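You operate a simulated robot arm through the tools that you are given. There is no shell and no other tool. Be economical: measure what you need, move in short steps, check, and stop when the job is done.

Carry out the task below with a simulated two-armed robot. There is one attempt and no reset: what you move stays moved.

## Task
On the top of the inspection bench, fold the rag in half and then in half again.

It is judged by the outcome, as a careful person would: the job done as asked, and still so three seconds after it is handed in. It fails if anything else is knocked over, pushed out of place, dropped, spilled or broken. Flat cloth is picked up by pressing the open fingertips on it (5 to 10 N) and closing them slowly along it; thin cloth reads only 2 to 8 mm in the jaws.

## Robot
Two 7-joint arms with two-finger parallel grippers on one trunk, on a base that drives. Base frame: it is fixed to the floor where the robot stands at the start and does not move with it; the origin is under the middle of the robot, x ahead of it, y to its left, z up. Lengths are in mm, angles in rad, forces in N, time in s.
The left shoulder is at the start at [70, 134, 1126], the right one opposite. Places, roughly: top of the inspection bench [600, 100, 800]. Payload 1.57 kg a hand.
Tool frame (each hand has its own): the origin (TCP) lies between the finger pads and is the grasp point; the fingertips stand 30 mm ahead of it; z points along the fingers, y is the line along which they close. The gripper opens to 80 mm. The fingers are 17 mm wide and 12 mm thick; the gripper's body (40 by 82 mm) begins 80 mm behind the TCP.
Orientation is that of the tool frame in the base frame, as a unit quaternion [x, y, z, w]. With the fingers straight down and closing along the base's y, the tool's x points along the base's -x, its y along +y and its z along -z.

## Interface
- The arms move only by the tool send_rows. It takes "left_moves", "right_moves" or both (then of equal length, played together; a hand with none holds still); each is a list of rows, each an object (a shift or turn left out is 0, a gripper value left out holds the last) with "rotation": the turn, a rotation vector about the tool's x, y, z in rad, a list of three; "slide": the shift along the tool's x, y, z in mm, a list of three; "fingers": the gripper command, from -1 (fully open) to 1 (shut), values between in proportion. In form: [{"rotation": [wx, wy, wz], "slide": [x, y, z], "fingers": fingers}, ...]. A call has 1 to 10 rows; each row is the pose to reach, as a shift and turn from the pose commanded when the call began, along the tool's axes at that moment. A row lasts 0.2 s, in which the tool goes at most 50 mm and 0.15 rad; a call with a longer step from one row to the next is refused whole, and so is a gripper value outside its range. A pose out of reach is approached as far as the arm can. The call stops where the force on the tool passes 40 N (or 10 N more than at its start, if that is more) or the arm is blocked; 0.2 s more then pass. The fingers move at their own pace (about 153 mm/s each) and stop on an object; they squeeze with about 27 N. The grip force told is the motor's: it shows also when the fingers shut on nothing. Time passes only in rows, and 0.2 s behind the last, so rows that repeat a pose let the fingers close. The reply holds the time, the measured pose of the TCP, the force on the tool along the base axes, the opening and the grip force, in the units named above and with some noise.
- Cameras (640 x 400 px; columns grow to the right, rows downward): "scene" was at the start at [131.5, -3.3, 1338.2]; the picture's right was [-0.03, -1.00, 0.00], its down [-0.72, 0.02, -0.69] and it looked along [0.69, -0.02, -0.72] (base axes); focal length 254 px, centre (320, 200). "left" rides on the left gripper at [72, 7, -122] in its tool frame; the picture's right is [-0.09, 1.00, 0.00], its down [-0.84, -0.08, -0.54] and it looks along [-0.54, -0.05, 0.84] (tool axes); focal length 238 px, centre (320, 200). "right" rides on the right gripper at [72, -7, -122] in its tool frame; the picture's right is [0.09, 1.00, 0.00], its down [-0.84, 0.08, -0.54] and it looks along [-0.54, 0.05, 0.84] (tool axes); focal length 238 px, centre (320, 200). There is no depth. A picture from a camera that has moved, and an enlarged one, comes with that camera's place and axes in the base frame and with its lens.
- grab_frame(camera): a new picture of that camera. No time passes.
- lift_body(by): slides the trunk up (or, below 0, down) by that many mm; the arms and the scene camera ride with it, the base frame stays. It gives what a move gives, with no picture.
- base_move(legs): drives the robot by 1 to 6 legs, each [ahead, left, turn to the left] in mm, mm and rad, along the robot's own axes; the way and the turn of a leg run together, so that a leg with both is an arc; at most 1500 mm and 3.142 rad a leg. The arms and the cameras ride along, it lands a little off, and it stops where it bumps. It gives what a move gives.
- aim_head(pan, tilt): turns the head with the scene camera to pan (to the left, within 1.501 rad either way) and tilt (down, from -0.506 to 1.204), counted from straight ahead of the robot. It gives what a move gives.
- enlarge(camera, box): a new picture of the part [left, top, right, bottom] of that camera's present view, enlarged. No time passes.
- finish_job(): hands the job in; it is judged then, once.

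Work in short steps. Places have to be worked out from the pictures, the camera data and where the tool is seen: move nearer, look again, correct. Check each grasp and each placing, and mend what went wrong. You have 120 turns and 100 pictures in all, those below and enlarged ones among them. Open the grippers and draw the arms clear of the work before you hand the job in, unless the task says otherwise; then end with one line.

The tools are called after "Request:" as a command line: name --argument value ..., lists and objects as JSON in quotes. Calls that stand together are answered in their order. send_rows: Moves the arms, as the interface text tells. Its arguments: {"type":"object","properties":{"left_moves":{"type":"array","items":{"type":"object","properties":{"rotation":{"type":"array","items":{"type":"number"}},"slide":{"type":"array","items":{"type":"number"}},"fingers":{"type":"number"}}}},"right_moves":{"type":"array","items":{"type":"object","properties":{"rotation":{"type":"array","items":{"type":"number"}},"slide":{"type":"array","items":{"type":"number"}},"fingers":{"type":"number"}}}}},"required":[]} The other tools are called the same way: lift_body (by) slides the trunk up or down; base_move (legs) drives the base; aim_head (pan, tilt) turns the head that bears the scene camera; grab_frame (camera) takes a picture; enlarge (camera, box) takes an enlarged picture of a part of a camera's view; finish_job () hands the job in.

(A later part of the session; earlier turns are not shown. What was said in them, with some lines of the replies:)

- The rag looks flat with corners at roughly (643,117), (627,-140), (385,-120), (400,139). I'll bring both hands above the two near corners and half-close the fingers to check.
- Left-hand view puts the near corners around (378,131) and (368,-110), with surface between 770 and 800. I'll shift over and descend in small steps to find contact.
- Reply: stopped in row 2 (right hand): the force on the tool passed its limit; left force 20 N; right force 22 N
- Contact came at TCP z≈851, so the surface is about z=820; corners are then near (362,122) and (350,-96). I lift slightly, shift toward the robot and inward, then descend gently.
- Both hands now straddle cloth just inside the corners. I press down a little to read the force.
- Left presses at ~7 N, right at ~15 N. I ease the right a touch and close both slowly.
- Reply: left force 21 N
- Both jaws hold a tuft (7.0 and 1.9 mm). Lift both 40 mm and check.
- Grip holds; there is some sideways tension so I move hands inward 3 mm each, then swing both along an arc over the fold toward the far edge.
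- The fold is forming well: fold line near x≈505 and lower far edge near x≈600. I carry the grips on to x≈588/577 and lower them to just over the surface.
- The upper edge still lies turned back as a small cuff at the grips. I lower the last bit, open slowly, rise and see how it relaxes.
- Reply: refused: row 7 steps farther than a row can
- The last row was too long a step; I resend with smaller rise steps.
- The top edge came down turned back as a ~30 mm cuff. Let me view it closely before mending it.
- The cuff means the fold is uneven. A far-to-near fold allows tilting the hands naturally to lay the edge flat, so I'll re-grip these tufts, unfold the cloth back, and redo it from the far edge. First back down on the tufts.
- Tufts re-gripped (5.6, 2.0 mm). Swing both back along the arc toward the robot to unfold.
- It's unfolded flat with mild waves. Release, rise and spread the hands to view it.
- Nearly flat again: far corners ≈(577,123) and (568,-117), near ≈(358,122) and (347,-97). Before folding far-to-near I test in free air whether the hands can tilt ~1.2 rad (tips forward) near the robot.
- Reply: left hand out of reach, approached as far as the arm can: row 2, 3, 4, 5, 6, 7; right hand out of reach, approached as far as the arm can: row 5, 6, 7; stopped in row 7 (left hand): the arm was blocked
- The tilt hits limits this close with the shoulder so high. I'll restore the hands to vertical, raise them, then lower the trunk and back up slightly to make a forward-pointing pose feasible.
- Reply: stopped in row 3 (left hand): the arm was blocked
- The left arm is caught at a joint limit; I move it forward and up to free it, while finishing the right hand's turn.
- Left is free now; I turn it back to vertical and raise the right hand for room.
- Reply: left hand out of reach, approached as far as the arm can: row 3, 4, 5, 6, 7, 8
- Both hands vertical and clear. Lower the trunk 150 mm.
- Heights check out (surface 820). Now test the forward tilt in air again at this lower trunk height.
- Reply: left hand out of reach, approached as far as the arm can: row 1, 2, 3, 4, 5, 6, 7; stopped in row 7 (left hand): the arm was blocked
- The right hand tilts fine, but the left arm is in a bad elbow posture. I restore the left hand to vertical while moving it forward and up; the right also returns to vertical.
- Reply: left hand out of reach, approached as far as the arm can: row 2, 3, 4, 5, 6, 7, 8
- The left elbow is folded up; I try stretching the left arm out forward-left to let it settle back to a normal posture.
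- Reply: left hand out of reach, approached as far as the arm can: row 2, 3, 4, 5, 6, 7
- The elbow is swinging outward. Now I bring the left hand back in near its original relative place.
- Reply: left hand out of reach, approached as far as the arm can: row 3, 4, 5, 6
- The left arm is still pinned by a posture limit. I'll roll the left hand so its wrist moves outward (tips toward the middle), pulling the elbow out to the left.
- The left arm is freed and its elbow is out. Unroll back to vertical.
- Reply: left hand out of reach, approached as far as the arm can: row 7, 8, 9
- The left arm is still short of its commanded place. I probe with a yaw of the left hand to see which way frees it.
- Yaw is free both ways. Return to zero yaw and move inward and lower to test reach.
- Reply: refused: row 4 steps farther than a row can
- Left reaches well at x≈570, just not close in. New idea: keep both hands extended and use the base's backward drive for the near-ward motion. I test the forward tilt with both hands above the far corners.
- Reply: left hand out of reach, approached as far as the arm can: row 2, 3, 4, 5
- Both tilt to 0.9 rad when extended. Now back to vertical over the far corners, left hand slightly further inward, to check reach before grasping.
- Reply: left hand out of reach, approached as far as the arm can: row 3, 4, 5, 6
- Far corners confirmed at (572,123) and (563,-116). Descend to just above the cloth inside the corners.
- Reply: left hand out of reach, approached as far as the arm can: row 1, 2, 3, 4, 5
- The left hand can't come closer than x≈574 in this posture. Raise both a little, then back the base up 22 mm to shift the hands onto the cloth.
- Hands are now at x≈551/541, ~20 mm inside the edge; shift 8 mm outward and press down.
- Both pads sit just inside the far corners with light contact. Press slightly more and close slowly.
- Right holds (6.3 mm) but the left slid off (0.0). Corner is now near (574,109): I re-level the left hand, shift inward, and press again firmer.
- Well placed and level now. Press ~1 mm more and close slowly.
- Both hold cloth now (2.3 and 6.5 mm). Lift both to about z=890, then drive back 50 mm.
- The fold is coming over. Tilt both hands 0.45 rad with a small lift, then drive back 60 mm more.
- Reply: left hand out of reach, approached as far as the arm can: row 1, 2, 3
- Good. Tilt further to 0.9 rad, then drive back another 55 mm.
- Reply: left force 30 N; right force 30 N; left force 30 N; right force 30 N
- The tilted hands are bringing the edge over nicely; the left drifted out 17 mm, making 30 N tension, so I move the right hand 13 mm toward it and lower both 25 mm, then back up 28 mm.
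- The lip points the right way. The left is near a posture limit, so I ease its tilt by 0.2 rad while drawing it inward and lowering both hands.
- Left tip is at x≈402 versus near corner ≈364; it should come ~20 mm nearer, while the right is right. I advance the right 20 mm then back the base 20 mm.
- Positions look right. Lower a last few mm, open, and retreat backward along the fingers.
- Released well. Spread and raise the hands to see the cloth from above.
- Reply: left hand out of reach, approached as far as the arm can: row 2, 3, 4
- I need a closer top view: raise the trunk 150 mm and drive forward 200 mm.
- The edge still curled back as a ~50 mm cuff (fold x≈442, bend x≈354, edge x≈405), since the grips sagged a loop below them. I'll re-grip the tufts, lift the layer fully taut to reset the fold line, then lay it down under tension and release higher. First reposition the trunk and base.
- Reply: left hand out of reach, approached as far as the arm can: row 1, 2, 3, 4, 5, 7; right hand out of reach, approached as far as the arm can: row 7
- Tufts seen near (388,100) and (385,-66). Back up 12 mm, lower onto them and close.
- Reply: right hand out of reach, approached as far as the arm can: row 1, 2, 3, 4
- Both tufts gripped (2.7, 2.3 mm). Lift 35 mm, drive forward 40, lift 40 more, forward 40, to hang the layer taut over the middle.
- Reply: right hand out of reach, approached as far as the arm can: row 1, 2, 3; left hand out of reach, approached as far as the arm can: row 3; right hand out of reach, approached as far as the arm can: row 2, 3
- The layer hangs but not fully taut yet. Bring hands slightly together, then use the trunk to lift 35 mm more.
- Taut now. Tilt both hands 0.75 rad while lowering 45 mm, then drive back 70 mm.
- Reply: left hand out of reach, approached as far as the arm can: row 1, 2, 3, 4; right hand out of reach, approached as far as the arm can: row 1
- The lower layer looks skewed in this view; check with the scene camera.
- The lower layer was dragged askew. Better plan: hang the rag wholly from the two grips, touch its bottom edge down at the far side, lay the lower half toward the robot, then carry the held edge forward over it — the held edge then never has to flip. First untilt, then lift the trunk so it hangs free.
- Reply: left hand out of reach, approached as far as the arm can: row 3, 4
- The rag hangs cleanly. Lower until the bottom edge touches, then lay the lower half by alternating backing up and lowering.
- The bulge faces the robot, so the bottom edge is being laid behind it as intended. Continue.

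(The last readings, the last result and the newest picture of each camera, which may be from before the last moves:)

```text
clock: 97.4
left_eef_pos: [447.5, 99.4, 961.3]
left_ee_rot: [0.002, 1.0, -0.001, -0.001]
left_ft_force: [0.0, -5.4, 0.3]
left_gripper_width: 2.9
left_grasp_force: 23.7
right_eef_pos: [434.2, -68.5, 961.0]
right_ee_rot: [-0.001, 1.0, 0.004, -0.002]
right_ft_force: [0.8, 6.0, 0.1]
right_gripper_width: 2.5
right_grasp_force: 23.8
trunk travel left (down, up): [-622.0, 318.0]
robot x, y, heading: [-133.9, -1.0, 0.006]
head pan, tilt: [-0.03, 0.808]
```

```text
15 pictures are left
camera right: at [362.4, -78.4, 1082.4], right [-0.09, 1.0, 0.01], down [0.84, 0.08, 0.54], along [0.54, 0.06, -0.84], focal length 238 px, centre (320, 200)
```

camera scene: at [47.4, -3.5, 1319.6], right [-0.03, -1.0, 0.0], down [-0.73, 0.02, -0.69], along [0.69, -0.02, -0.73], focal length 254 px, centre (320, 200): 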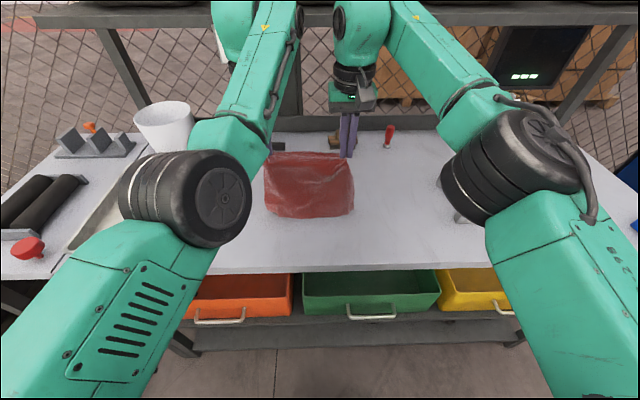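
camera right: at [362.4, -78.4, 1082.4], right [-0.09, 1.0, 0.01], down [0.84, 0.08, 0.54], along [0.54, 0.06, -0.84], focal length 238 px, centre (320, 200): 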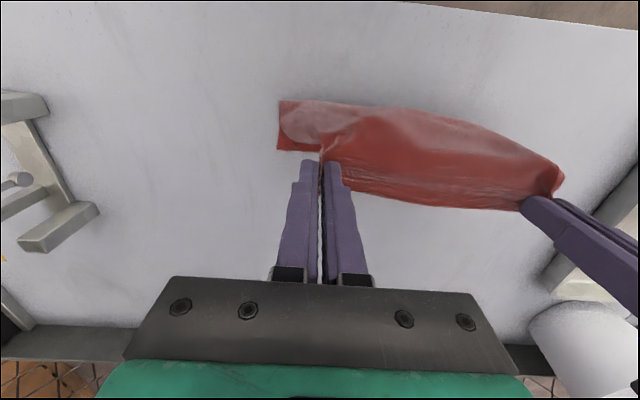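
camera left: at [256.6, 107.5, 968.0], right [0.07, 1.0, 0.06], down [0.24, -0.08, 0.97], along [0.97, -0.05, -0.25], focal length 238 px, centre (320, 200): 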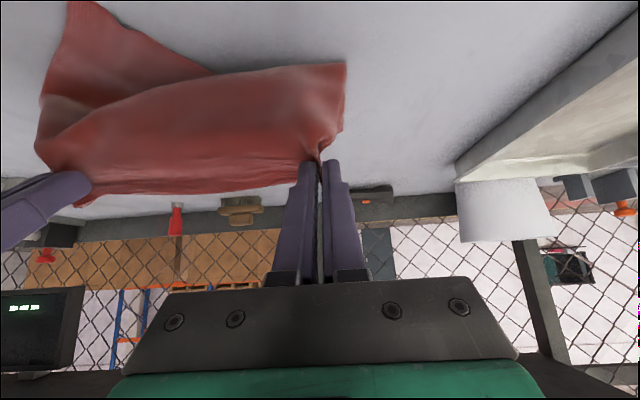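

The bottom edge slid back to x≈467, with only ~55 mm laid. Lowering straight down now will grow the loop toward the robot to the right length; lower 65 mm and check.

Request:
base_move --legs '[[-12, 0, 0]]'

Request:
lift_body --by -35

Request:
lift_body --by -30

Request:
grab_frame --camera "right"

Request:
grab_frame --camera "scene"

```text
clock: 98.2
left_eef_pos: [434.8, 99.8, 963.1]
left_ee_rot: [0.003, 1.0, -0.002, 0.0]
left_ft_force: [0.0, -6.0, -0.7]
left_gripper_width: 2.9
left_grasp_force: 24.2
right_eef_pos: [421.3, -69.4, 960.4]
right_ee_rot: [-0.001, 1.0, 0.005, -0.001]
right_ft_force: [0.5, 5.7, 0.5]
right_gripper_width: 2.5
right_grasp_force: 23.9
trunk travel left (down, up): [-622.0, 318.0]
robot x, y, heading: [-146.9, -2.1, 0.004]
head pan, tilt: [-0.03, 0.808]
```

```text
clock: 99.0
left_eef_pos: [431.4, 98.7, 929.1]
left_ee_rot: [0.002, 1.0, -0.002, -0.001]
left_ft_force: [-0.4, -5.8, 0.1]
left_gripper_width: 2.7
left_grasp_force: 24.4
right_eef_pos: [418.4, -69.5, 926.5]
right_ee_rot: [-0.001, 1.0, 0.005, 0.0]
right_ft_force: [0.3, 5.0, 0.1]
right_gripper_width: 2.4
right_grasp_force: 23.5
trunk travel left (down, up): [-587.0, 353.0]
robot x, y, heading: [-151.3, 1.4, -0.0]
head pan, tilt: [-0.03, 0.808]
```

```text
clock: 99.7
left_eef_pos: [432.3, 99.2, 898.2]
left_ee_rot: [0.002, 1.0, -0.002, -0.001]
left_ft_force: [-0.7, -5.3, 0.6]
left_gripper_width: 2.6
left_grasp_force: 23.8
right_eef_pos: [418.6, -69.1, 896.7]
right_ee_rot: [-0.002, 1.0, 0.004, 0.0]
right_ft_force: [0.3, 5.0, 0.4]
right_gripper_width: 2.3
right_grasp_force: 24.0
trunk travel left (down, up): [-557.0, 383.0]
robot x, y, heading: [-145.9, -0.9, 0.003]
head pan, tilt: [-0.03, 0.808]
```

```text
14 pictures are left
camera right: at [347.4, -78.2, 1019.0], right [-0.1, 1.0, 0.01], down [0.84, 0.08, 0.54], along [0.54, 0.06, -0.84], focal length 238 px, centre (320, 200)
```

right: 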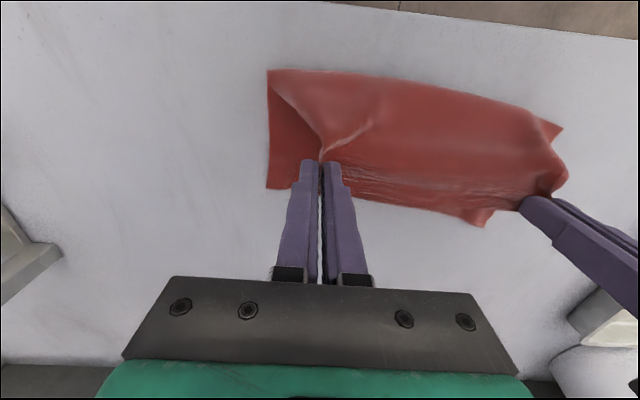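

```text
13 pictures are left
camera scene: at [-17.1, -3.7, 1195.2], right [-0.03, -1.0, 0.0], down [-0.72, 0.02, -0.69], along [0.69, -0.02, -0.72], focal length 254 px, centre (320, 200)
```

scene: 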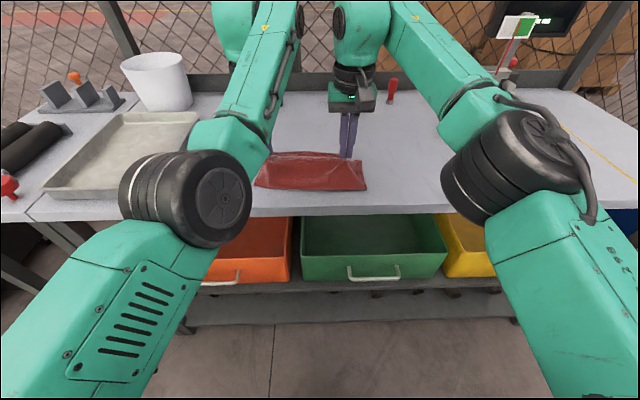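

Excellent: lower layer is flat from x≈365 to ≈467 (right) / 491 (left), with the loop toward the robot. Now carry the held edge forward over it while lowering.

Request:
base_move --legs '[[26, 0, 0]]'

Request:
lift_body --by -22

Request:
base_move --legs '[[24, 0, 0]]'

Request:
lift_body --by -18

Request:
grab_frame --camera "right"

```text
clock: 100.5
left_eef_pos: [457.9, 100.3, 898.7]
left_ee_rot: [0.003, 1.0, -0.002, 0.0]
left_ft_force: [-0.3, -5.0, 0.2]
left_gripper_width: 3.0
left_grasp_force: 23.9
right_eef_pos: [444.9, -68.4, 897.1]
right_ee_rot: [-0.002, 1.0, 0.004, 0.001]
right_ft_force: [0.8, 5.1, 0.4]
right_gripper_width: 2.4
right_grasp_force: 24.1
trunk travel left (down, up): [-557.0, 383.0]
robot x, y, heading: [-119.8, -2.9, 0.0]
head pan, tilt: [-0.03, 0.808]
```

```text
clock: 101.2
left_eef_pos: [458.5, 98.4, 876.7]
left_ee_rot: [0.003, 1.0, -0.001, -0.001]
left_ft_force: [-0.9, -4.5, -0.1]
left_gripper_width: 2.9
left_grasp_force: 24.1
right_eef_pos: [445.7, -68.8, 875.0]
right_ee_rot: [-0.001, 1.0, 0.004, 0.0]
right_ft_force: [1.1, 4.5, 0.2]
right_gripper_width: 2.3
right_grasp_force: 23.8
trunk travel left (down, up): [-535.0, 405.0]
robot x, y, heading: [-120.3, 0.0, 0.002]
head pan, tilt: [-0.03, 0.808]
```

```text
clock: 102.0
left_eef_pos: [480.9, 99.9, 877.4]
left_ee_rot: [0.003, 1.0, -0.002, 0.001]
left_ft_force: [-0.3, -4.5, 0.8]
left_gripper_width: 2.9
left_grasp_force: 24.0
right_eef_pos: [469.2, -69.3, 876.0]
right_ee_rot: [-0.002, 1.0, 0.005, 0.0]
right_ft_force: [-0.2, 5.3, -0.2]
right_gripper_width: 2.4
right_grasp_force: 23.7
trunk travel left (down, up): [-535.0, 405.0]
robot x, y, heading: [-102.8, -3.8, -0.0]
head pan, tilt: [-0.03, 0.808]
```

```text
clock: 102.7
left_eef_pos: [482.8, 99.2, 858.4]
left_ee_rot: [0.003, 1.0, -0.002, -0.001]
left_ft_force: [-1.3, -4.2, 0.1]
left_gripper_width: 2.7
left_grasp_force: 24.5
right_eef_pos: [468.6, -69.2, 857.9]
right_ee_rot: [-0.002, 1.0, 0.004, 0.001]
right_ft_force: [1.1, 4.6, -0.9]
right_gripper_width: 2.2
right_grasp_force: 24.2
trunk travel left (down, up): [-517.0, 423.0]
robot x, y, heading: [-97.6, -3.6, 0.0]
head pan, tilt: [-0.03, 0.808]
```

```text
12 pictures are left
camera right: at [397.1, -77.9, 979.2], right [-0.1, 1.0, 0.01], down [0.84, 0.08, 0.54], along [0.54, 0.06, -0.84], focal length 238 px, centre (320, 200)
```

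right: 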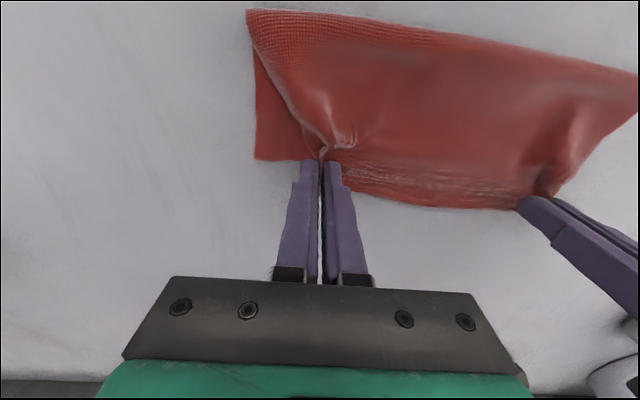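

The fold looks right: edges meet and no curl. Lower a touch, open slowly (spreading the tufts), then rise with the trunk and look.

Request:
send_rows --left_moves '[{"slide": [0, 0, 4], "fingers": 0.9}, {"slide": [0, 0, 4.5], "fingers": 0.75}, {"slide": [0, 0, 4.5], "fingers": 0.6}, {"slide": [0, 0, 4.5], "fingers": 0.45}, {"slide": [0, 0, 4.5], "fingers": 0.3}, {"slide": [0, 0, 4.5], "fingers": 0.15}, {"slide": [0, 0, -4]}, {"slide": [0, 0, -20]}]' --right_moves '[{"slide": [0, 0, 4], "fingers": 0.9}, {"slide": [0, 0, 4.5], "fingers": 0.75}, {"slide": [0, 0, 4.5], "fingers": 0.6}, {"slide": [0, 0, 4.5], "fingers": 0.45}, {"slide": [0, 0, 4.5], "fingers": 0.3}, {"slide": [0, 0, 4.5], "fingers": 0.15}, {"slide": [0, 0, -4]}, {"slide": [0, 0, -20]}]'

Request:
lift_body --by 130

Request:
grab_frame --camera "right"

```text
clock: 104.5
left_eef_pos: [480.5, 100.0, 878.6]
left_ee_rot: [0.002, 1.0, -0.002, 0.0]
left_ft_force: [0.6, -0.1, 0.7]
left_gripper_width: 33.9
left_grasp_force: 0.0
right_eef_pos: [469.4, -69.4, 877.5]
right_ee_rot: [-0.002, 1.0, 0.004, 0.001]
right_ft_force: [0.3, 0.0, 0.3]
right_gripper_width: 34.3
right_grasp_force: 0.0
trunk travel left (down, up): [-517.0, 423.0]
robot x, y, heading: [-95.0, 0.0, -0.002]
head pan, tilt: [-0.03, 0.808]
```

```text
clock: 106.1
left_eef_pos: [482.2, 98.8, 1006.7]
left_ee_rot: [0.002, 1.0, -0.002, -0.001]
left_ft_force: [-0.6, -0.2, -0.6]
left_gripper_width: 34.3
left_grasp_force: 0.1
right_eef_pos: [468.8, -68.1, 1007.4]
right_ee_rot: [-0.002, 1.0, 0.004, 0.0]
right_ft_force: [0.1, 0.6, -0.2]
right_gripper_width: 34.0
right_grasp_force: 0.1
trunk travel left (down, up): [-647.0, 293.0]
robot x, y, heading: [-96.8, -0.2, 0.0]
head pan, tilt: [-0.03, 0.808]
```

```text
11 pictures are left
camera right: at [397.3, -78.5, 1128.8], right [-0.1, 1.0, 0.01], down [0.84, 0.08, 0.54], along [0.54, 0.06, -0.84], focal length 238 px, centre (320, 200)
```

right: 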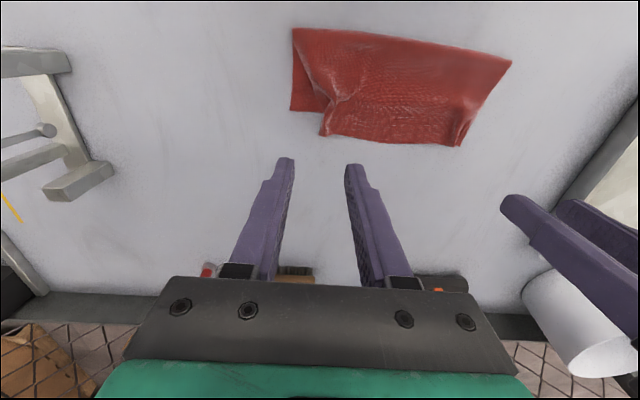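

Good half fold; only the upper right corner sits ~40 mm inward at (491,-64) with a wrinkle. I'll pinch that wrinkle with the right hand and tug the corner out to the right.

Request:
send_rows --right_moves '[{"slide": [-5, 10, 45]}, {"slide": [-5, 10, 90]}, {"slide": [-5, 10, 130]}, {"slide": [-5, 10, 150]}, {"slide": [-5, 10, 153]}, {"slide": [-5, 10, 154.5]}, {"slide": [-5, 10, 154.5], "fingers": 0.4}, {"slide": [-5, 10, 154.5], "fingers": 0.65}, {"slide": [-5, 10, 154.5], "fingers": 0.9}, {"slide": [-5, 10, 154.5], "fingers": 1}]'

Request:
send_rows --right_moves '[{"slide": [0, 0, -8]}, {"slide": [3, -12, -14]}, {"slide": [6, -24, -14]}, {"slide": [9, -34, -12]}, {"slide": [12, -40, -6]}, {"slide": [12, -40, -3]}]'

Request:
grab_frame --camera "right"

```text
clock: 108.3
left_eef_pos: [481.4, 100.9, 1008.4]
left_ee_rot: [0.001, 1.0, -0.002, 0.0]
left_ft_force: [-0.2, 0.1, 0.8]
left_gripper_width: 34.2
left_grasp_force: 0.0
right_eef_pos: [473.8, -57.4, 853.4]
right_ee_rot: [-0.001, 1.0, 0.005, 0.002]
right_ft_force: [-0.1, -0.2, 1.1]
right_gripper_width: 2.5
right_grasp_force: 24.0
trunk travel left (down, up): [-647.0, 293.0]
robot x, y, heading: [-98.9, 1.6, 0.004]
head pan, tilt: [-0.03, 0.808]
```

```text
clock: 109.7
left_eef_pos: [482.0, 99.0, 1007.7]
left_ee_rot: [0.002, 1.0, -0.002, -0.001]
left_ft_force: [0.1, 0.1, -0.2]
left_gripper_width: 34.0
left_grasp_force: 0.0
right_eef_pos: [462.5, -97.7, 855.7]
right_ee_rot: [-0.001, 1.0, 0.005, 0.0]
right_ft_force: [-0.6, -0.4, 0.0]
right_gripper_width: 2.6
right_grasp_force: 24.2
trunk travel left (down, up): [-647.0, 293.0]
robot x, y, heading: [-98.7, 2.8, -0.003]
head pan, tilt: [-0.03, 0.808]
```

```text
10 pictures are left
camera right: at [390.1, -107.0, 977.1], right [-0.09, 1.0, 0.01], down [0.84, 0.07, 0.54], along [0.54, 0.06, -0.84], focal length 238 px, centre (320, 200)
```

right: 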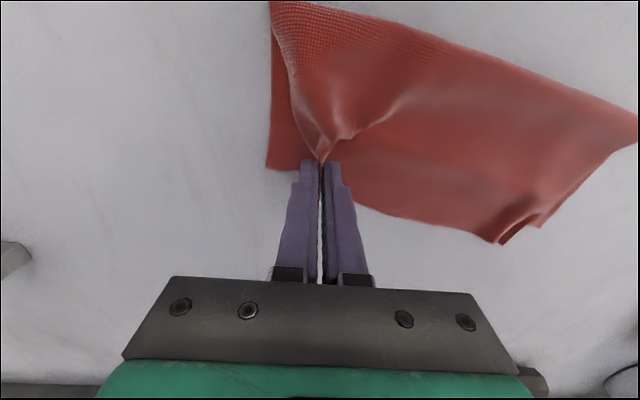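

The corner moved outward (the lower layer followed part way); edges roughly match now. Release, rise, and shift the base left so the right hand comes over the left short edge for the second fold.

Request:
send_rows --right_moves '[{"slide": [0, 0, 2], "fingers": 0.8}, {"slide": [0, 0, 2], "fingers": 0.5}, {"slide": [0, 0, 2], "fingers": 0.2}, {"slide": [0, 0, -5], "fingers": 0.0}, {"slide": [0, 0, -40]}, {"slide": [0, 0, -80]}, {"slide": [0, 0, -110]}]'

Request:
base_move --legs '[[0, 160, 0]]'

Request:
grab_frame --camera "right"

```text
clock: 111.3
left_eef_pos: [482.0, 99.2, 1007.9]
left_ee_rot: [0.002, 1.0, -0.002, 0.001]
left_ft_force: [0.1, 0.9, -0.1]
left_gripper_width: 34.2
left_grasp_force: 0.0
right_eef_pos: [462.3, -99.8, 965.0]
right_ee_rot: [-0.002, 1.0, 0.004, 0.001]
right_ft_force: [-0.1, -0.8, 0.2]
right_gripper_width: 40.1
right_grasp_force: 0.1
trunk travel left (down, up): [-647.0, 293.0]
robot x, y, heading: [-101.5, 0.6, -0.002]
head pan, tilt: [-0.03, 0.808]
```

```text
clock: 112.7
left_eef_pos: [481.7, 258.5, 1007.6]
left_ee_rot: [0.001, 1.0, -0.002, -0.001]
left_ft_force: [0.6, 0.2, 0.0]
left_gripper_width: 33.8
left_grasp_force: 0.0
right_eef_pos: [462.3, 61.3, 964.8]
right_ee_rot: [-0.001, 1.0, 0.004, 0.0]
right_ft_force: [0.5, 0.7, 0.1]
right_gripper_width: 39.9
right_grasp_force: 0.1
trunk travel left (down, up): [-647.0, 293.0]
robot x, y, heading: [-100.3, 161.1, 0.007]
head pan, tilt: [-0.03, 0.808]
```

```text
9 pictures are left
camera right: at [390.2, 50.8, 1086.8], right [-0.1, 1.0, 0.01], down [0.84, 0.07, 0.54], along [0.54, 0.06, -0.84], focal length 238 px, centre (320, 200)
```

right: 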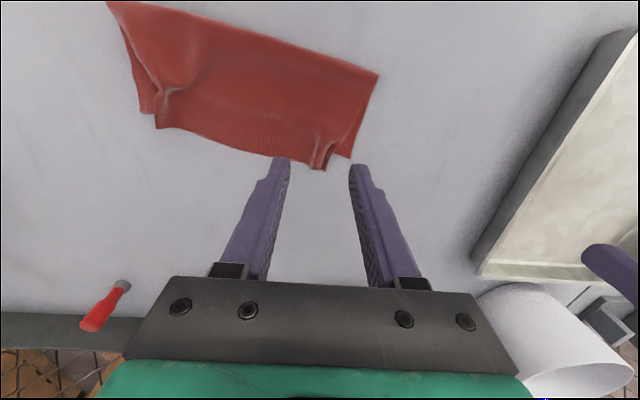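

The left short edge runs from (408,114) to (500,100); its middle is about (454,107). I position the right hand straddling that edge (outer finger just off the cloth), opened 50 mm, and press.

Request:
send_rows --right_moves '[{"slide": [10, 12, 30], "rotation": [0, 0, 0.13], "fingers": -0.25}, {"slide": [10, 24, 60], "rotation": [0, 0, 0.13]}, {"slide": [10, 24, 90], "rotation": [0, 0, 0.13]}, {"slide": [10, 24, 107], "rotation": [0, 0, 0.13]}, {"slide": [10, 24, 111], "rotation": [0, 0, 0.13]}, {"slide": [10, 24, 113], "rotation": [0, 0, 0.13]}]'

Request:
grab_frame --camera "right"

```text
clock: 114.1
left_eef_pos: [482.4, 258.2, 1007.7]
left_ee_rot: [0.002, 1.0, -0.002, 0.0]
left_ft_force: [0.5, 0.2, -0.3]
left_gripper_width: 33.8
left_grasp_force: 0.1
right_eef_pos: [451.9, 84.9, 853.4]
right_ee_rot: [0.063, 0.998, 0.005, 0.001]
right_ft_force: [-0.4, -0.6, 0.9]
right_gripper_width: 50.2
right_grasp_force: 0.0
trunk travel left (down, up): [-647.0, 293.0]
robot x, y, heading: [-100.6, 162.0, 0.002]
head pan, tilt: [-0.03, 0.808]
```

```text
8 pictures are left
camera right: at [379.7, 85.7, 974.3], right [0.03, 1.0, 0.01], down [0.84, -0.03, 0.54], along [0.54, -0.01, -0.84], focal length 238 px, centre (320, 200)
```

right: 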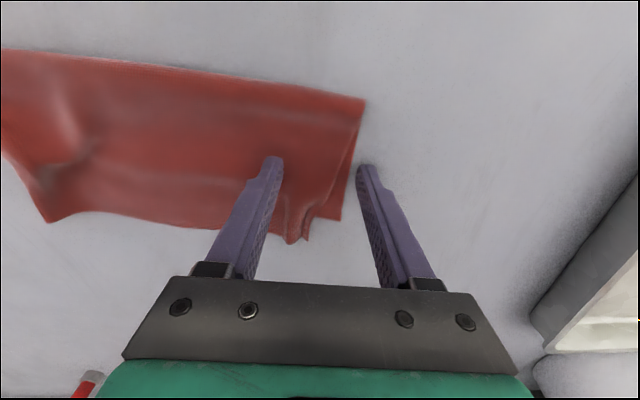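

Well placed: outer finger just off the edge. Press and close slowly so both layers are pushed up between the fingers.

Request:
send_rows --right_moves '[{"slide": [0, 0, 1.8]}, {"slide": [0, 0, 2.8], "fingers": -0.1}, {"slide": [0, 0, 2.8], "fingers": 0.05}, {"slide": [0, 0, 2.8], "fingers": 0.2}, {"slide": [0, 0, 2.8], "fingers": 0.35}, {"slide": [0, 0, 2.8], "fingers": 0.5}, {"slide": [0, 0, 2.8], "fingers": 0.65}, {"slide": [0, 0, 2.8], "fingers": 0.8}, {"slide": [0, 0, 2.8], "fingers": 1}, {"slide": [0, 0, 2.8], "fingers": 1}]'

Request:
lift_body --by 35

Request:
grab_frame --camera "right"

```text
clock: 116.3
left_eef_pos: [478.8, 258.7, 1010.1]
left_ee_rot: [0.002, 1.0, -0.002, 0.001]
left_ft_force: [0.2, -0.2, -1.0]
left_gripper_width: 34.0
left_grasp_force: 0.1
right_eef_pos: [450.1, 85.1, 852.4]
right_ee_rot: [0.064, 0.998, 0.005, 0.002]
right_ft_force: [2.3, -1.4, 24.6]
right_gripper_width: 6.2
right_grasp_force: 25.6
trunk travel left (down, up): [-647.0, 293.0]
robot x, y, heading: [-103.3, 157.0, 0.002]
head pan, tilt: [-0.03, 0.808]
```

```text
clock: 117.1
left_eef_pos: [482.7, 260.4, 1043.2]
left_ee_rot: [0.002, 1.0, -0.002, 0.0]
left_ft_force: [0.5, -0.4, -1.1]
left_gripper_width: 34.0
left_grasp_force: 0.1
right_eef_pos: [451.5, 85.1, 882.8]
right_ee_rot: [0.063, 0.998, 0.004, 0.0]
right_ft_force: [-0.5, 0.2, -0.3]
right_gripper_width: 3.1
right_grasp_force: 24.3
trunk travel left (down, up): [-682.0, 258.0]
robot x, y, heading: [-98.5, 158.3, 0.003]
head pan, tilt: [-0.03, 0.808]
```

```text
7 pictures are left
camera right: at [379.8, 86.0, 1005.7], right [0.03, 1.0, 0.01], down [0.84, -0.03, 0.54], along [0.54, -0.01, -0.84], focal length 238 px, centre (320, 200)
```

right: 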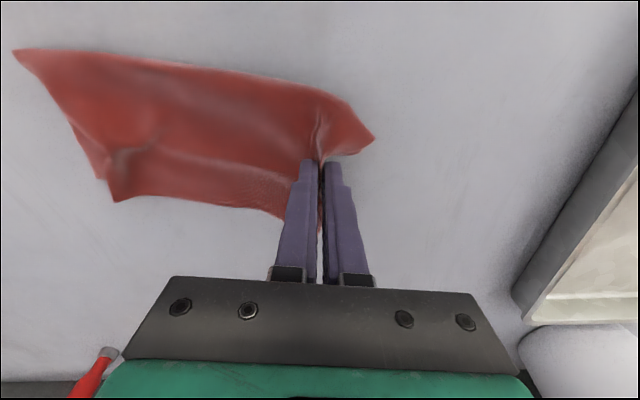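

Both layers came up in the grip. Now fold left-to-right: raise and shift right with the base, rolling the hand (tips pointing left) as it goes over.

Request:
lift_body --by 30

Request:
base_move --legs '[[-7, -55, 0]]'

Request:
send_rows --right_moves '[{"rotation": [-0.14, 0, 0]}, {"rotation": [-0.28, 0, 0]}, {"rotation": [-0.42, 0, 0]}, {"rotation": [-0.56, 0, 0]}, {"rotation": [-0.56, 0, 0]}]'

Request:
base_move --legs '[[-7, -55, 0]]'

Request:
send_rows --right_moves '[{"rotation": [-0.14, 0, 0]}, {"rotation": [-0.28, 0, 0]}, {"rotation": [-0.42, 0, 0]}, {"rotation": [-0.54, 0, 0]}, {"rotation": [-0.54, 0, 0]}]'

Request:
grab_frame --camera "scene"

```text
clock: 117.8
left_eef_pos: [481.6, 259.0, 1072.1]
left_ee_rot: [0.002, 1.0, -0.002, -0.001]
left_ft_force: [0.2, -0.3, -0.1]
left_gripper_width: 33.9
left_grasp_force: 0.0
right_eef_pos: [452.9, 84.7, 913.8]
right_ee_rot: [0.064, 0.998, 0.005, 0.0]
right_ft_force: [-0.3, -0.7, -0.2]
right_gripper_width: 3.1
right_grasp_force: 23.9
trunk travel left (down, up): [-712.0, 228.0]
robot x, y, heading: [-101.1, 159.7, 0.003]
head pan, tilt: [-0.03, 0.808]
```

```text
clock: 118.8
left_eef_pos: [475.3, 208.1, 1072.9]
left_ee_rot: [0.0, 1.0, -0.004, -0.001]
left_ft_force: [-1.2, 0.4, -0.1]
left_gripper_width: 33.8
left_grasp_force: 0.1
right_eef_pos: [444.8, 33.6, 914.0]
right_ee_rot: [0.063, 0.998, 0.003, 0.0]
right_ft_force: [0.9, -0.1, 0.0]
right_gripper_width: 3.0
right_grasp_force: 24.6
trunk travel left (down, up): [-712.0, 228.0]
robot x, y, heading: [-106.4, 106.7, -0.0]
head pan, tilt: [-0.03, 0.808]
```

```text
clock: 120.0
left_eef_pos: [475.0, 206.7, 1074.3]
left_ee_rot: [0.001, 1.0, -0.003, -0.001]
left_ft_force: [-0.5, 0.7, 0.9]
left_gripper_width: 34.1
left_grasp_force: 0.1
right_eef_pos: [445.0, 31.8, 914.2]
right_ee_rot: [0.06, 0.958, 0.282, 0.018]
right_ft_force: [-0.2, 0.6, 0.8]
right_gripper_width: 3.0
right_grasp_force: 24.5
trunk travel left (down, up): [-712.0, 228.0]
robot x, y, heading: [-104.9, 103.9, 0.005]
head pan, tilt: [-0.03, 0.808]
```

```text
clock: 120.9
left_eef_pos: [467.7, 154.9, 1072.8]
left_ee_rot: [0.001, 1.0, -0.004, -0.001]
left_ft_force: [0.3, 0.2, -0.8]
left_gripper_width: 33.8
left_grasp_force: 0.0
right_eef_pos: [438.3, -20.2, 914.5]
right_ee_rot: [0.06, 0.958, 0.279, 0.017]
right_ft_force: [0.0, 0.5, -0.6]
right_gripper_width: 3.1
right_grasp_force: 24.3
trunk travel left (down, up): [-712.0, 228.0]
robot x, y, heading: [-114.5, 51.0, 0.004]
head pan, tilt: [-0.03, 0.808]
```

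```text
clock: 122.1
left_eef_pos: [468.2, 150.3, 1072.6]
left_ee_rot: [0.001, 1.0, -0.002, -0.001]
left_ft_force: [-0.1, -0.5, -0.2]
left_gripper_width: 34.0
left_grasp_force: 0.0
right_eef_pos: [438.6, -17.6, 919.5]
right_ee_rot: [0.043, 0.871, 0.488, 0.034]
right_ft_force: [0.0, -0.9, 1.0]
right_gripper_width: 3.2
right_grasp_force: 24.2
right hand out of reach, approached as far as the arm can: row 4, 5
trunk travel left (down, up): [-712.0, 228.0]
robot x, y, heading: [-111.2, 51.5, 0.002]
head pan, tilt: [-0.03, 0.808]
```

```text
6 pictures are left
camera scene: at [19.0, 46.6, 1350.2], right [-0.03, -1.0, 0.0], down [-0.72, 0.02, -0.69], along [0.69, -0.02, -0.72], focal length 254 px, centre (320, 200)
```

scene: 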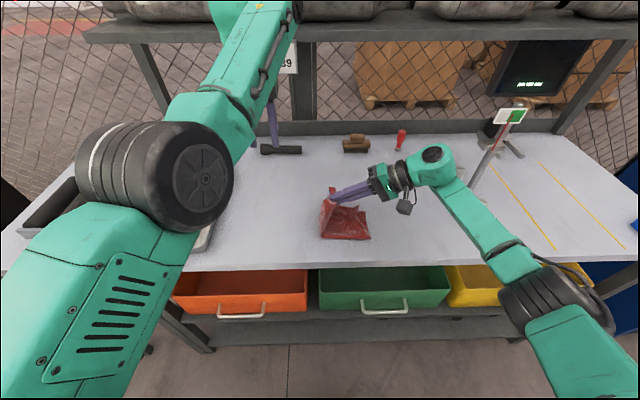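

Rolling works well. Continue right while lowering, with the wrist now leading.

Request:
lift_body --by -20

Request:
base_move --legs '[[-7, -55, 0]]'

Request:
lift_body --by -28

Request:
base_move --legs '[[-6, -42, 0]]'

Request:
enlarge --camera "scene" --box '[220, 150, 420, 275]'

```text
clock: 122.8
left_eef_pos: [468.1, 152.2, 1052.4]
left_ee_rot: [0.001, 1.0, -0.002, -0.001]
left_ft_force: [-0.6, -0.1, 0.0]
left_gripper_width: 33.9
left_grasp_force: 0.0
right_eef_pos: [438.3, -17.8, 899.1]
right_ee_rot: [0.043, 0.871, 0.488, 0.033]
right_ft_force: [-0.5, -0.2, 0.1]
right_gripper_width: 2.9
right_grasp_force: 24.1
trunk travel left (down, up): [-692.0, 248.0]
robot x, y, heading: [-109.8, 52.0, 0.002]
head pan, tilt: [-0.03, 0.808]
```

```text
clock: 123.8
left_eef_pos: [462.3, 98.9, 1052.1]
left_ee_rot: [0.0, 1.0, -0.003, -0.001]
left_ft_force: [-0.3, 0.9, -0.7]
left_gripper_width: 33.8
left_grasp_force: 0.0
right_eef_pos: [431.4, -68.4, 899.8]
right_ee_rot: [0.043, 0.872, 0.487, 0.033]
right_ft_force: [-0.3, 0.4, 0.1]
right_gripper_width: 2.8
right_grasp_force: 24.9
trunk travel left (down, up): [-692.0, 248.0]
robot x, y, heading: [-121.9, -4.6, 0.004]
head pan, tilt: [-0.03, 0.808]
```

```text
clock: 124.5
left_eef_pos: [461.6, 97.5, 1024.4]
left_ee_rot: [0.0, 1.0, -0.002, 0.0]
left_ft_force: [-0.5, -0.7, -0.6]
left_gripper_width: 33.7
left_grasp_force: 0.1
right_eef_pos: [431.4, -71.6, 871.5]
right_ee_rot: [0.042, 0.871, 0.488, 0.033]
right_ft_force: [0.4, -0.3, -0.8]
right_gripper_width: 3.2
right_grasp_force: 24.5
trunk travel left (down, up): [-664.0, 276.0]
robot x, y, heading: [-116.3, -6.2, 0.002]
head pan, tilt: [-0.03, 0.808]
```

```text
clock: 125.4
left_eef_pos: [455.5, 58.6, 1025.1]
left_ee_rot: [0.0, 1.0, -0.003, -0.001]
left_ft_force: [-0.2, 0.0, -0.5]
left_gripper_width: 34.0
left_grasp_force: 0.0
right_eef_pos: [425.4, -110.5, 871.4]
right_ee_rot: [0.042, 0.872, 0.487, 0.033]
right_ft_force: [0.0, 0.2, 0.2]
right_gripper_width: 3.2
right_grasp_force: 24.0
trunk travel left (down, up): [-664.0, 276.0]
robot x, y, heading: [-128.7, -43.4, 0.001]
head pan, tilt: [-0.03, 0.808]
```

```text
3.20 times, centred on (320, 212) of scene
camera zoom: at [7.0, -46.1, 1302.1], right [-0.02, -1.0, 0.0], down [-0.72, 0.02, -0.69], along [0.69, -0.02, -0.72], focal length 814 px, centre (320, 160)
```

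zoom: 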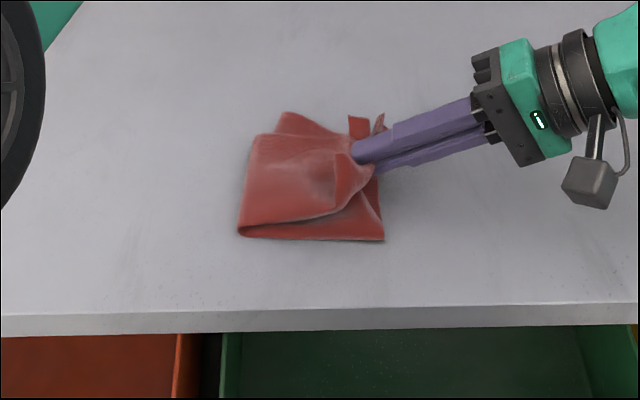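

A neat square is forming: fold at y≈3, right edge at y≈-105, grip tips at y≈-84. Lower 22 mm, shift 14 mm further right, then open and withdraw along the fingers.

Request:
lift_body --by -12

Request:
base_move --legs '[[0, -16, 0]]'

Request:
lift_body --by -10

Request:
send_rows --right_moves '[{"fingers": 0.9}, {"fingers": 0.8}, {"fingers": 0.7}, {"slide": [0, 0, -8], "fingers": 0.6}, {"slide": [0, 0, -25], "fingers": 0.6}, {"slide": [0, 0, -50]}, {"slide": [0, 0, -80]}, {"slide": [0, 0, -100]}]'

Request:
enlarge --camera "scene" --box '[220, 150, 420, 275]'

```text
clock: 126.0
left_eef_pos: [454.6, 57.1, 1012.6]
left_ee_rot: [-0.001, 1.0, -0.002, -0.001]
left_ft_force: [-1.0, -0.4, 0.3]
left_gripper_width: 34.0
left_grasp_force: 0.0
right_eef_pos: [426.0, -112.2, 860.5]
right_ee_rot: [0.042, 0.871, 0.489, 0.033]
right_ft_force: [-0.2, 0.5, -0.1]
right_gripper_width: 2.9
right_grasp_force: 24.5
trunk travel left (down, up): [-652.0, 288.0]
robot x, y, heading: [-124.7, -46.1, 0.004]
head pan, tilt: [-0.03, 0.808]
```

```text
clock: 126.7
left_eef_pos: [454.8, 43.0, 1013.6]
left_ee_rot: [-0.001, 1.0, -0.003, -0.001]
left_ft_force: [-0.3, 0.3, 0.4]
left_gripper_width: 34.0
left_grasp_force: 0.2
right_eef_pos: [426.4, -125.4, 859.4]
right_ee_rot: [0.042, 0.872, 0.487, 0.033]
right_ft_force: [-0.2, -0.4, -0.5]
right_gripper_width: 3.0
right_grasp_force: 24.5
trunk travel left (down, up): [-652.0, 288.0]
robot x, y, heading: [-124.2, -62.0, 0.012]
head pan, tilt: [-0.03, 0.808]
```

```text
clock: 127.3
left_eef_pos: [455.3, 41.3, 1002.8]
left_ee_rot: [-0.001, 1.0, -0.002, -0.001]
left_ft_force: [-0.6, 0.4, 0.2]
left_gripper_width: 34.2
left_grasp_force: 0.1
right_eef_pos: [425.8, -127.1, 848.9]
right_ee_rot: [0.042, 0.871, 0.489, 0.032]
right_ft_force: [0.5, -0.1, 0.4]
right_gripper_width: 3.2
right_grasp_force: 24.5
trunk travel left (down, up): [-642.0, 298.0]
robot x, y, heading: [-126.8, -59.9, 0.002]
head pan, tilt: [-0.03, 0.808]
```

```text
clock: 129.1
left_eef_pos: [455.6, 40.2, 1002.8]
left_ee_rot: [-0.001, 1.0, -0.002, -0.001]
left_ft_force: [0.1, 0.5, -0.6]
left_gripper_width: 33.9
left_grasp_force: 0.1
right_eef_pos: [417.1, -211.9, 901.4]
right_ee_rot: [0.041, 0.871, 0.488, 0.033]
right_ft_force: [-0.4, 0.2, 0.2]
right_gripper_width: 16.0
right_grasp_force: 0.1
trunk travel left (down, up): [-642.0, 298.0]
robot x, y, heading: [-124.3, -61.2, 0.009]
head pan, tilt: [-0.03, 0.808]
```

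```text
3.20 times, centred on (320, 212) of scene
camera zoom: at [6.6, -64.2, 1280.2], right [-0.02, -1.0, 0.0], down [-0.72, 0.02, -0.69], along [0.69, -0.02, -0.72], focal length 814 px, centre (320, 160)
```

zoom: 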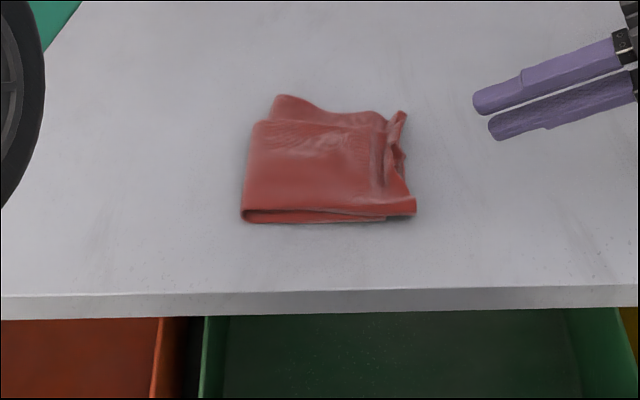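

The rag is a quarter square, edges lined up. Now open the grippers and draw the arms clear: lift the trunk and back off.

Request:
send_rows --left_moves '[{"fingers": -1}, {"fingers": -1}]' --right_moves '[{"slide": [0, 0, -15], "fingers": -1}, {"slide": [0, 0, -30], "fingers": -1}]'

Request:
lift_body --by 120

Request:
base_move --legs '[[-150, 0, 0]]'

Request:
grab_frame --camera "scene"

```text
clock: 129.7
left_eef_pos: [455.2, 39.6, 1003.0]
left_ee_rot: [-0.001, 1.0, -0.002, -0.001]
left_ft_force: [-0.2, 0.0, 0.6]
left_gripper_width: 80.0
left_grasp_force: 0.0
right_eef_pos: [412.4, -238.6, 917.8]
right_ee_rot: [0.042, 0.871, 0.488, 0.032]
right_ft_force: [0.0, 0.3, 0.7]
right_gripper_width: 80.1
right_grasp_force: 0.0
trunk travel left (down, up): [-642.0, 298.0]
robot x, y, heading: [-124.2, -61.2, 0.011]
head pan, tilt: [-0.03, 0.808]
```

```text
clock: 131.2
left_eef_pos: [454.6, 41.5, 1122.4]
left_ee_rot: [-0.001, 1.0, -0.002, -0.001]
left_ft_force: [-0.2, -0.1, 0.1]
left_gripper_width: 80.1
left_grasp_force: 0.0
right_eef_pos: [412.9, -238.0, 1036.6]
right_ee_rot: [0.041, 0.871, 0.488, 0.032]
right_ft_force: [0.0, 0.7, 0.4]
right_gripper_width: 79.7
right_grasp_force: 0.2
trunk travel left (down, up): [-762.0, 178.0]
robot x, y, heading: [-124.8, -63.4, 0.002]
head pan, tilt: [-0.03, 0.808]
```

```text
clock: 132.6
left_eef_pos: [307.2, 39.9, 1121.8]
left_ee_rot: [-0.001, 1.0, -0.002, -0.002]
left_ft_force: [0.6, 0.1, -0.3]
left_gripper_width: 79.9
left_grasp_force: 0.1
right_eef_pos: [266.1, -237.5, 1036.3]
right_ee_rot: [0.042, 0.871, 0.488, 0.032]
right_ft_force: [0.5, 0.1, -0.1]
right_gripper_width: 79.9
right_grasp_force: 0.0
trunk travel left (down, up): [-762.0, 178.0]
robot x, y, heading: [-276.5, -63.4, 0.007]
head pan, tilt: [-0.03, 0.808]
```

```text
3 pictures are left
camera scene: at [-140.6, -64.8, 1399.9], right [-0.02, -1.0, 0.0], down [-0.72, 0.02, -0.69], along [0.69, -0.02, -0.72], focal length 254 px, centre (320, 200)
```

scene: 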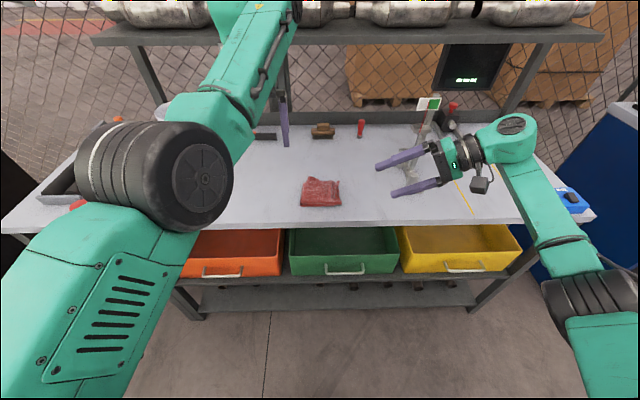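

The folded rag lies stable on the bench, nothing else has been disturbed, and both open grippers are clear. Handing in.

Request:
finish_job

```text
The job is handed in.
```

The rag is folded in half and then in half again, and lies as a rough quarter square on the inspection bench. The final picture shows a small ridge and some curl along its right edge, and nothing else on the bench looked disturbed.
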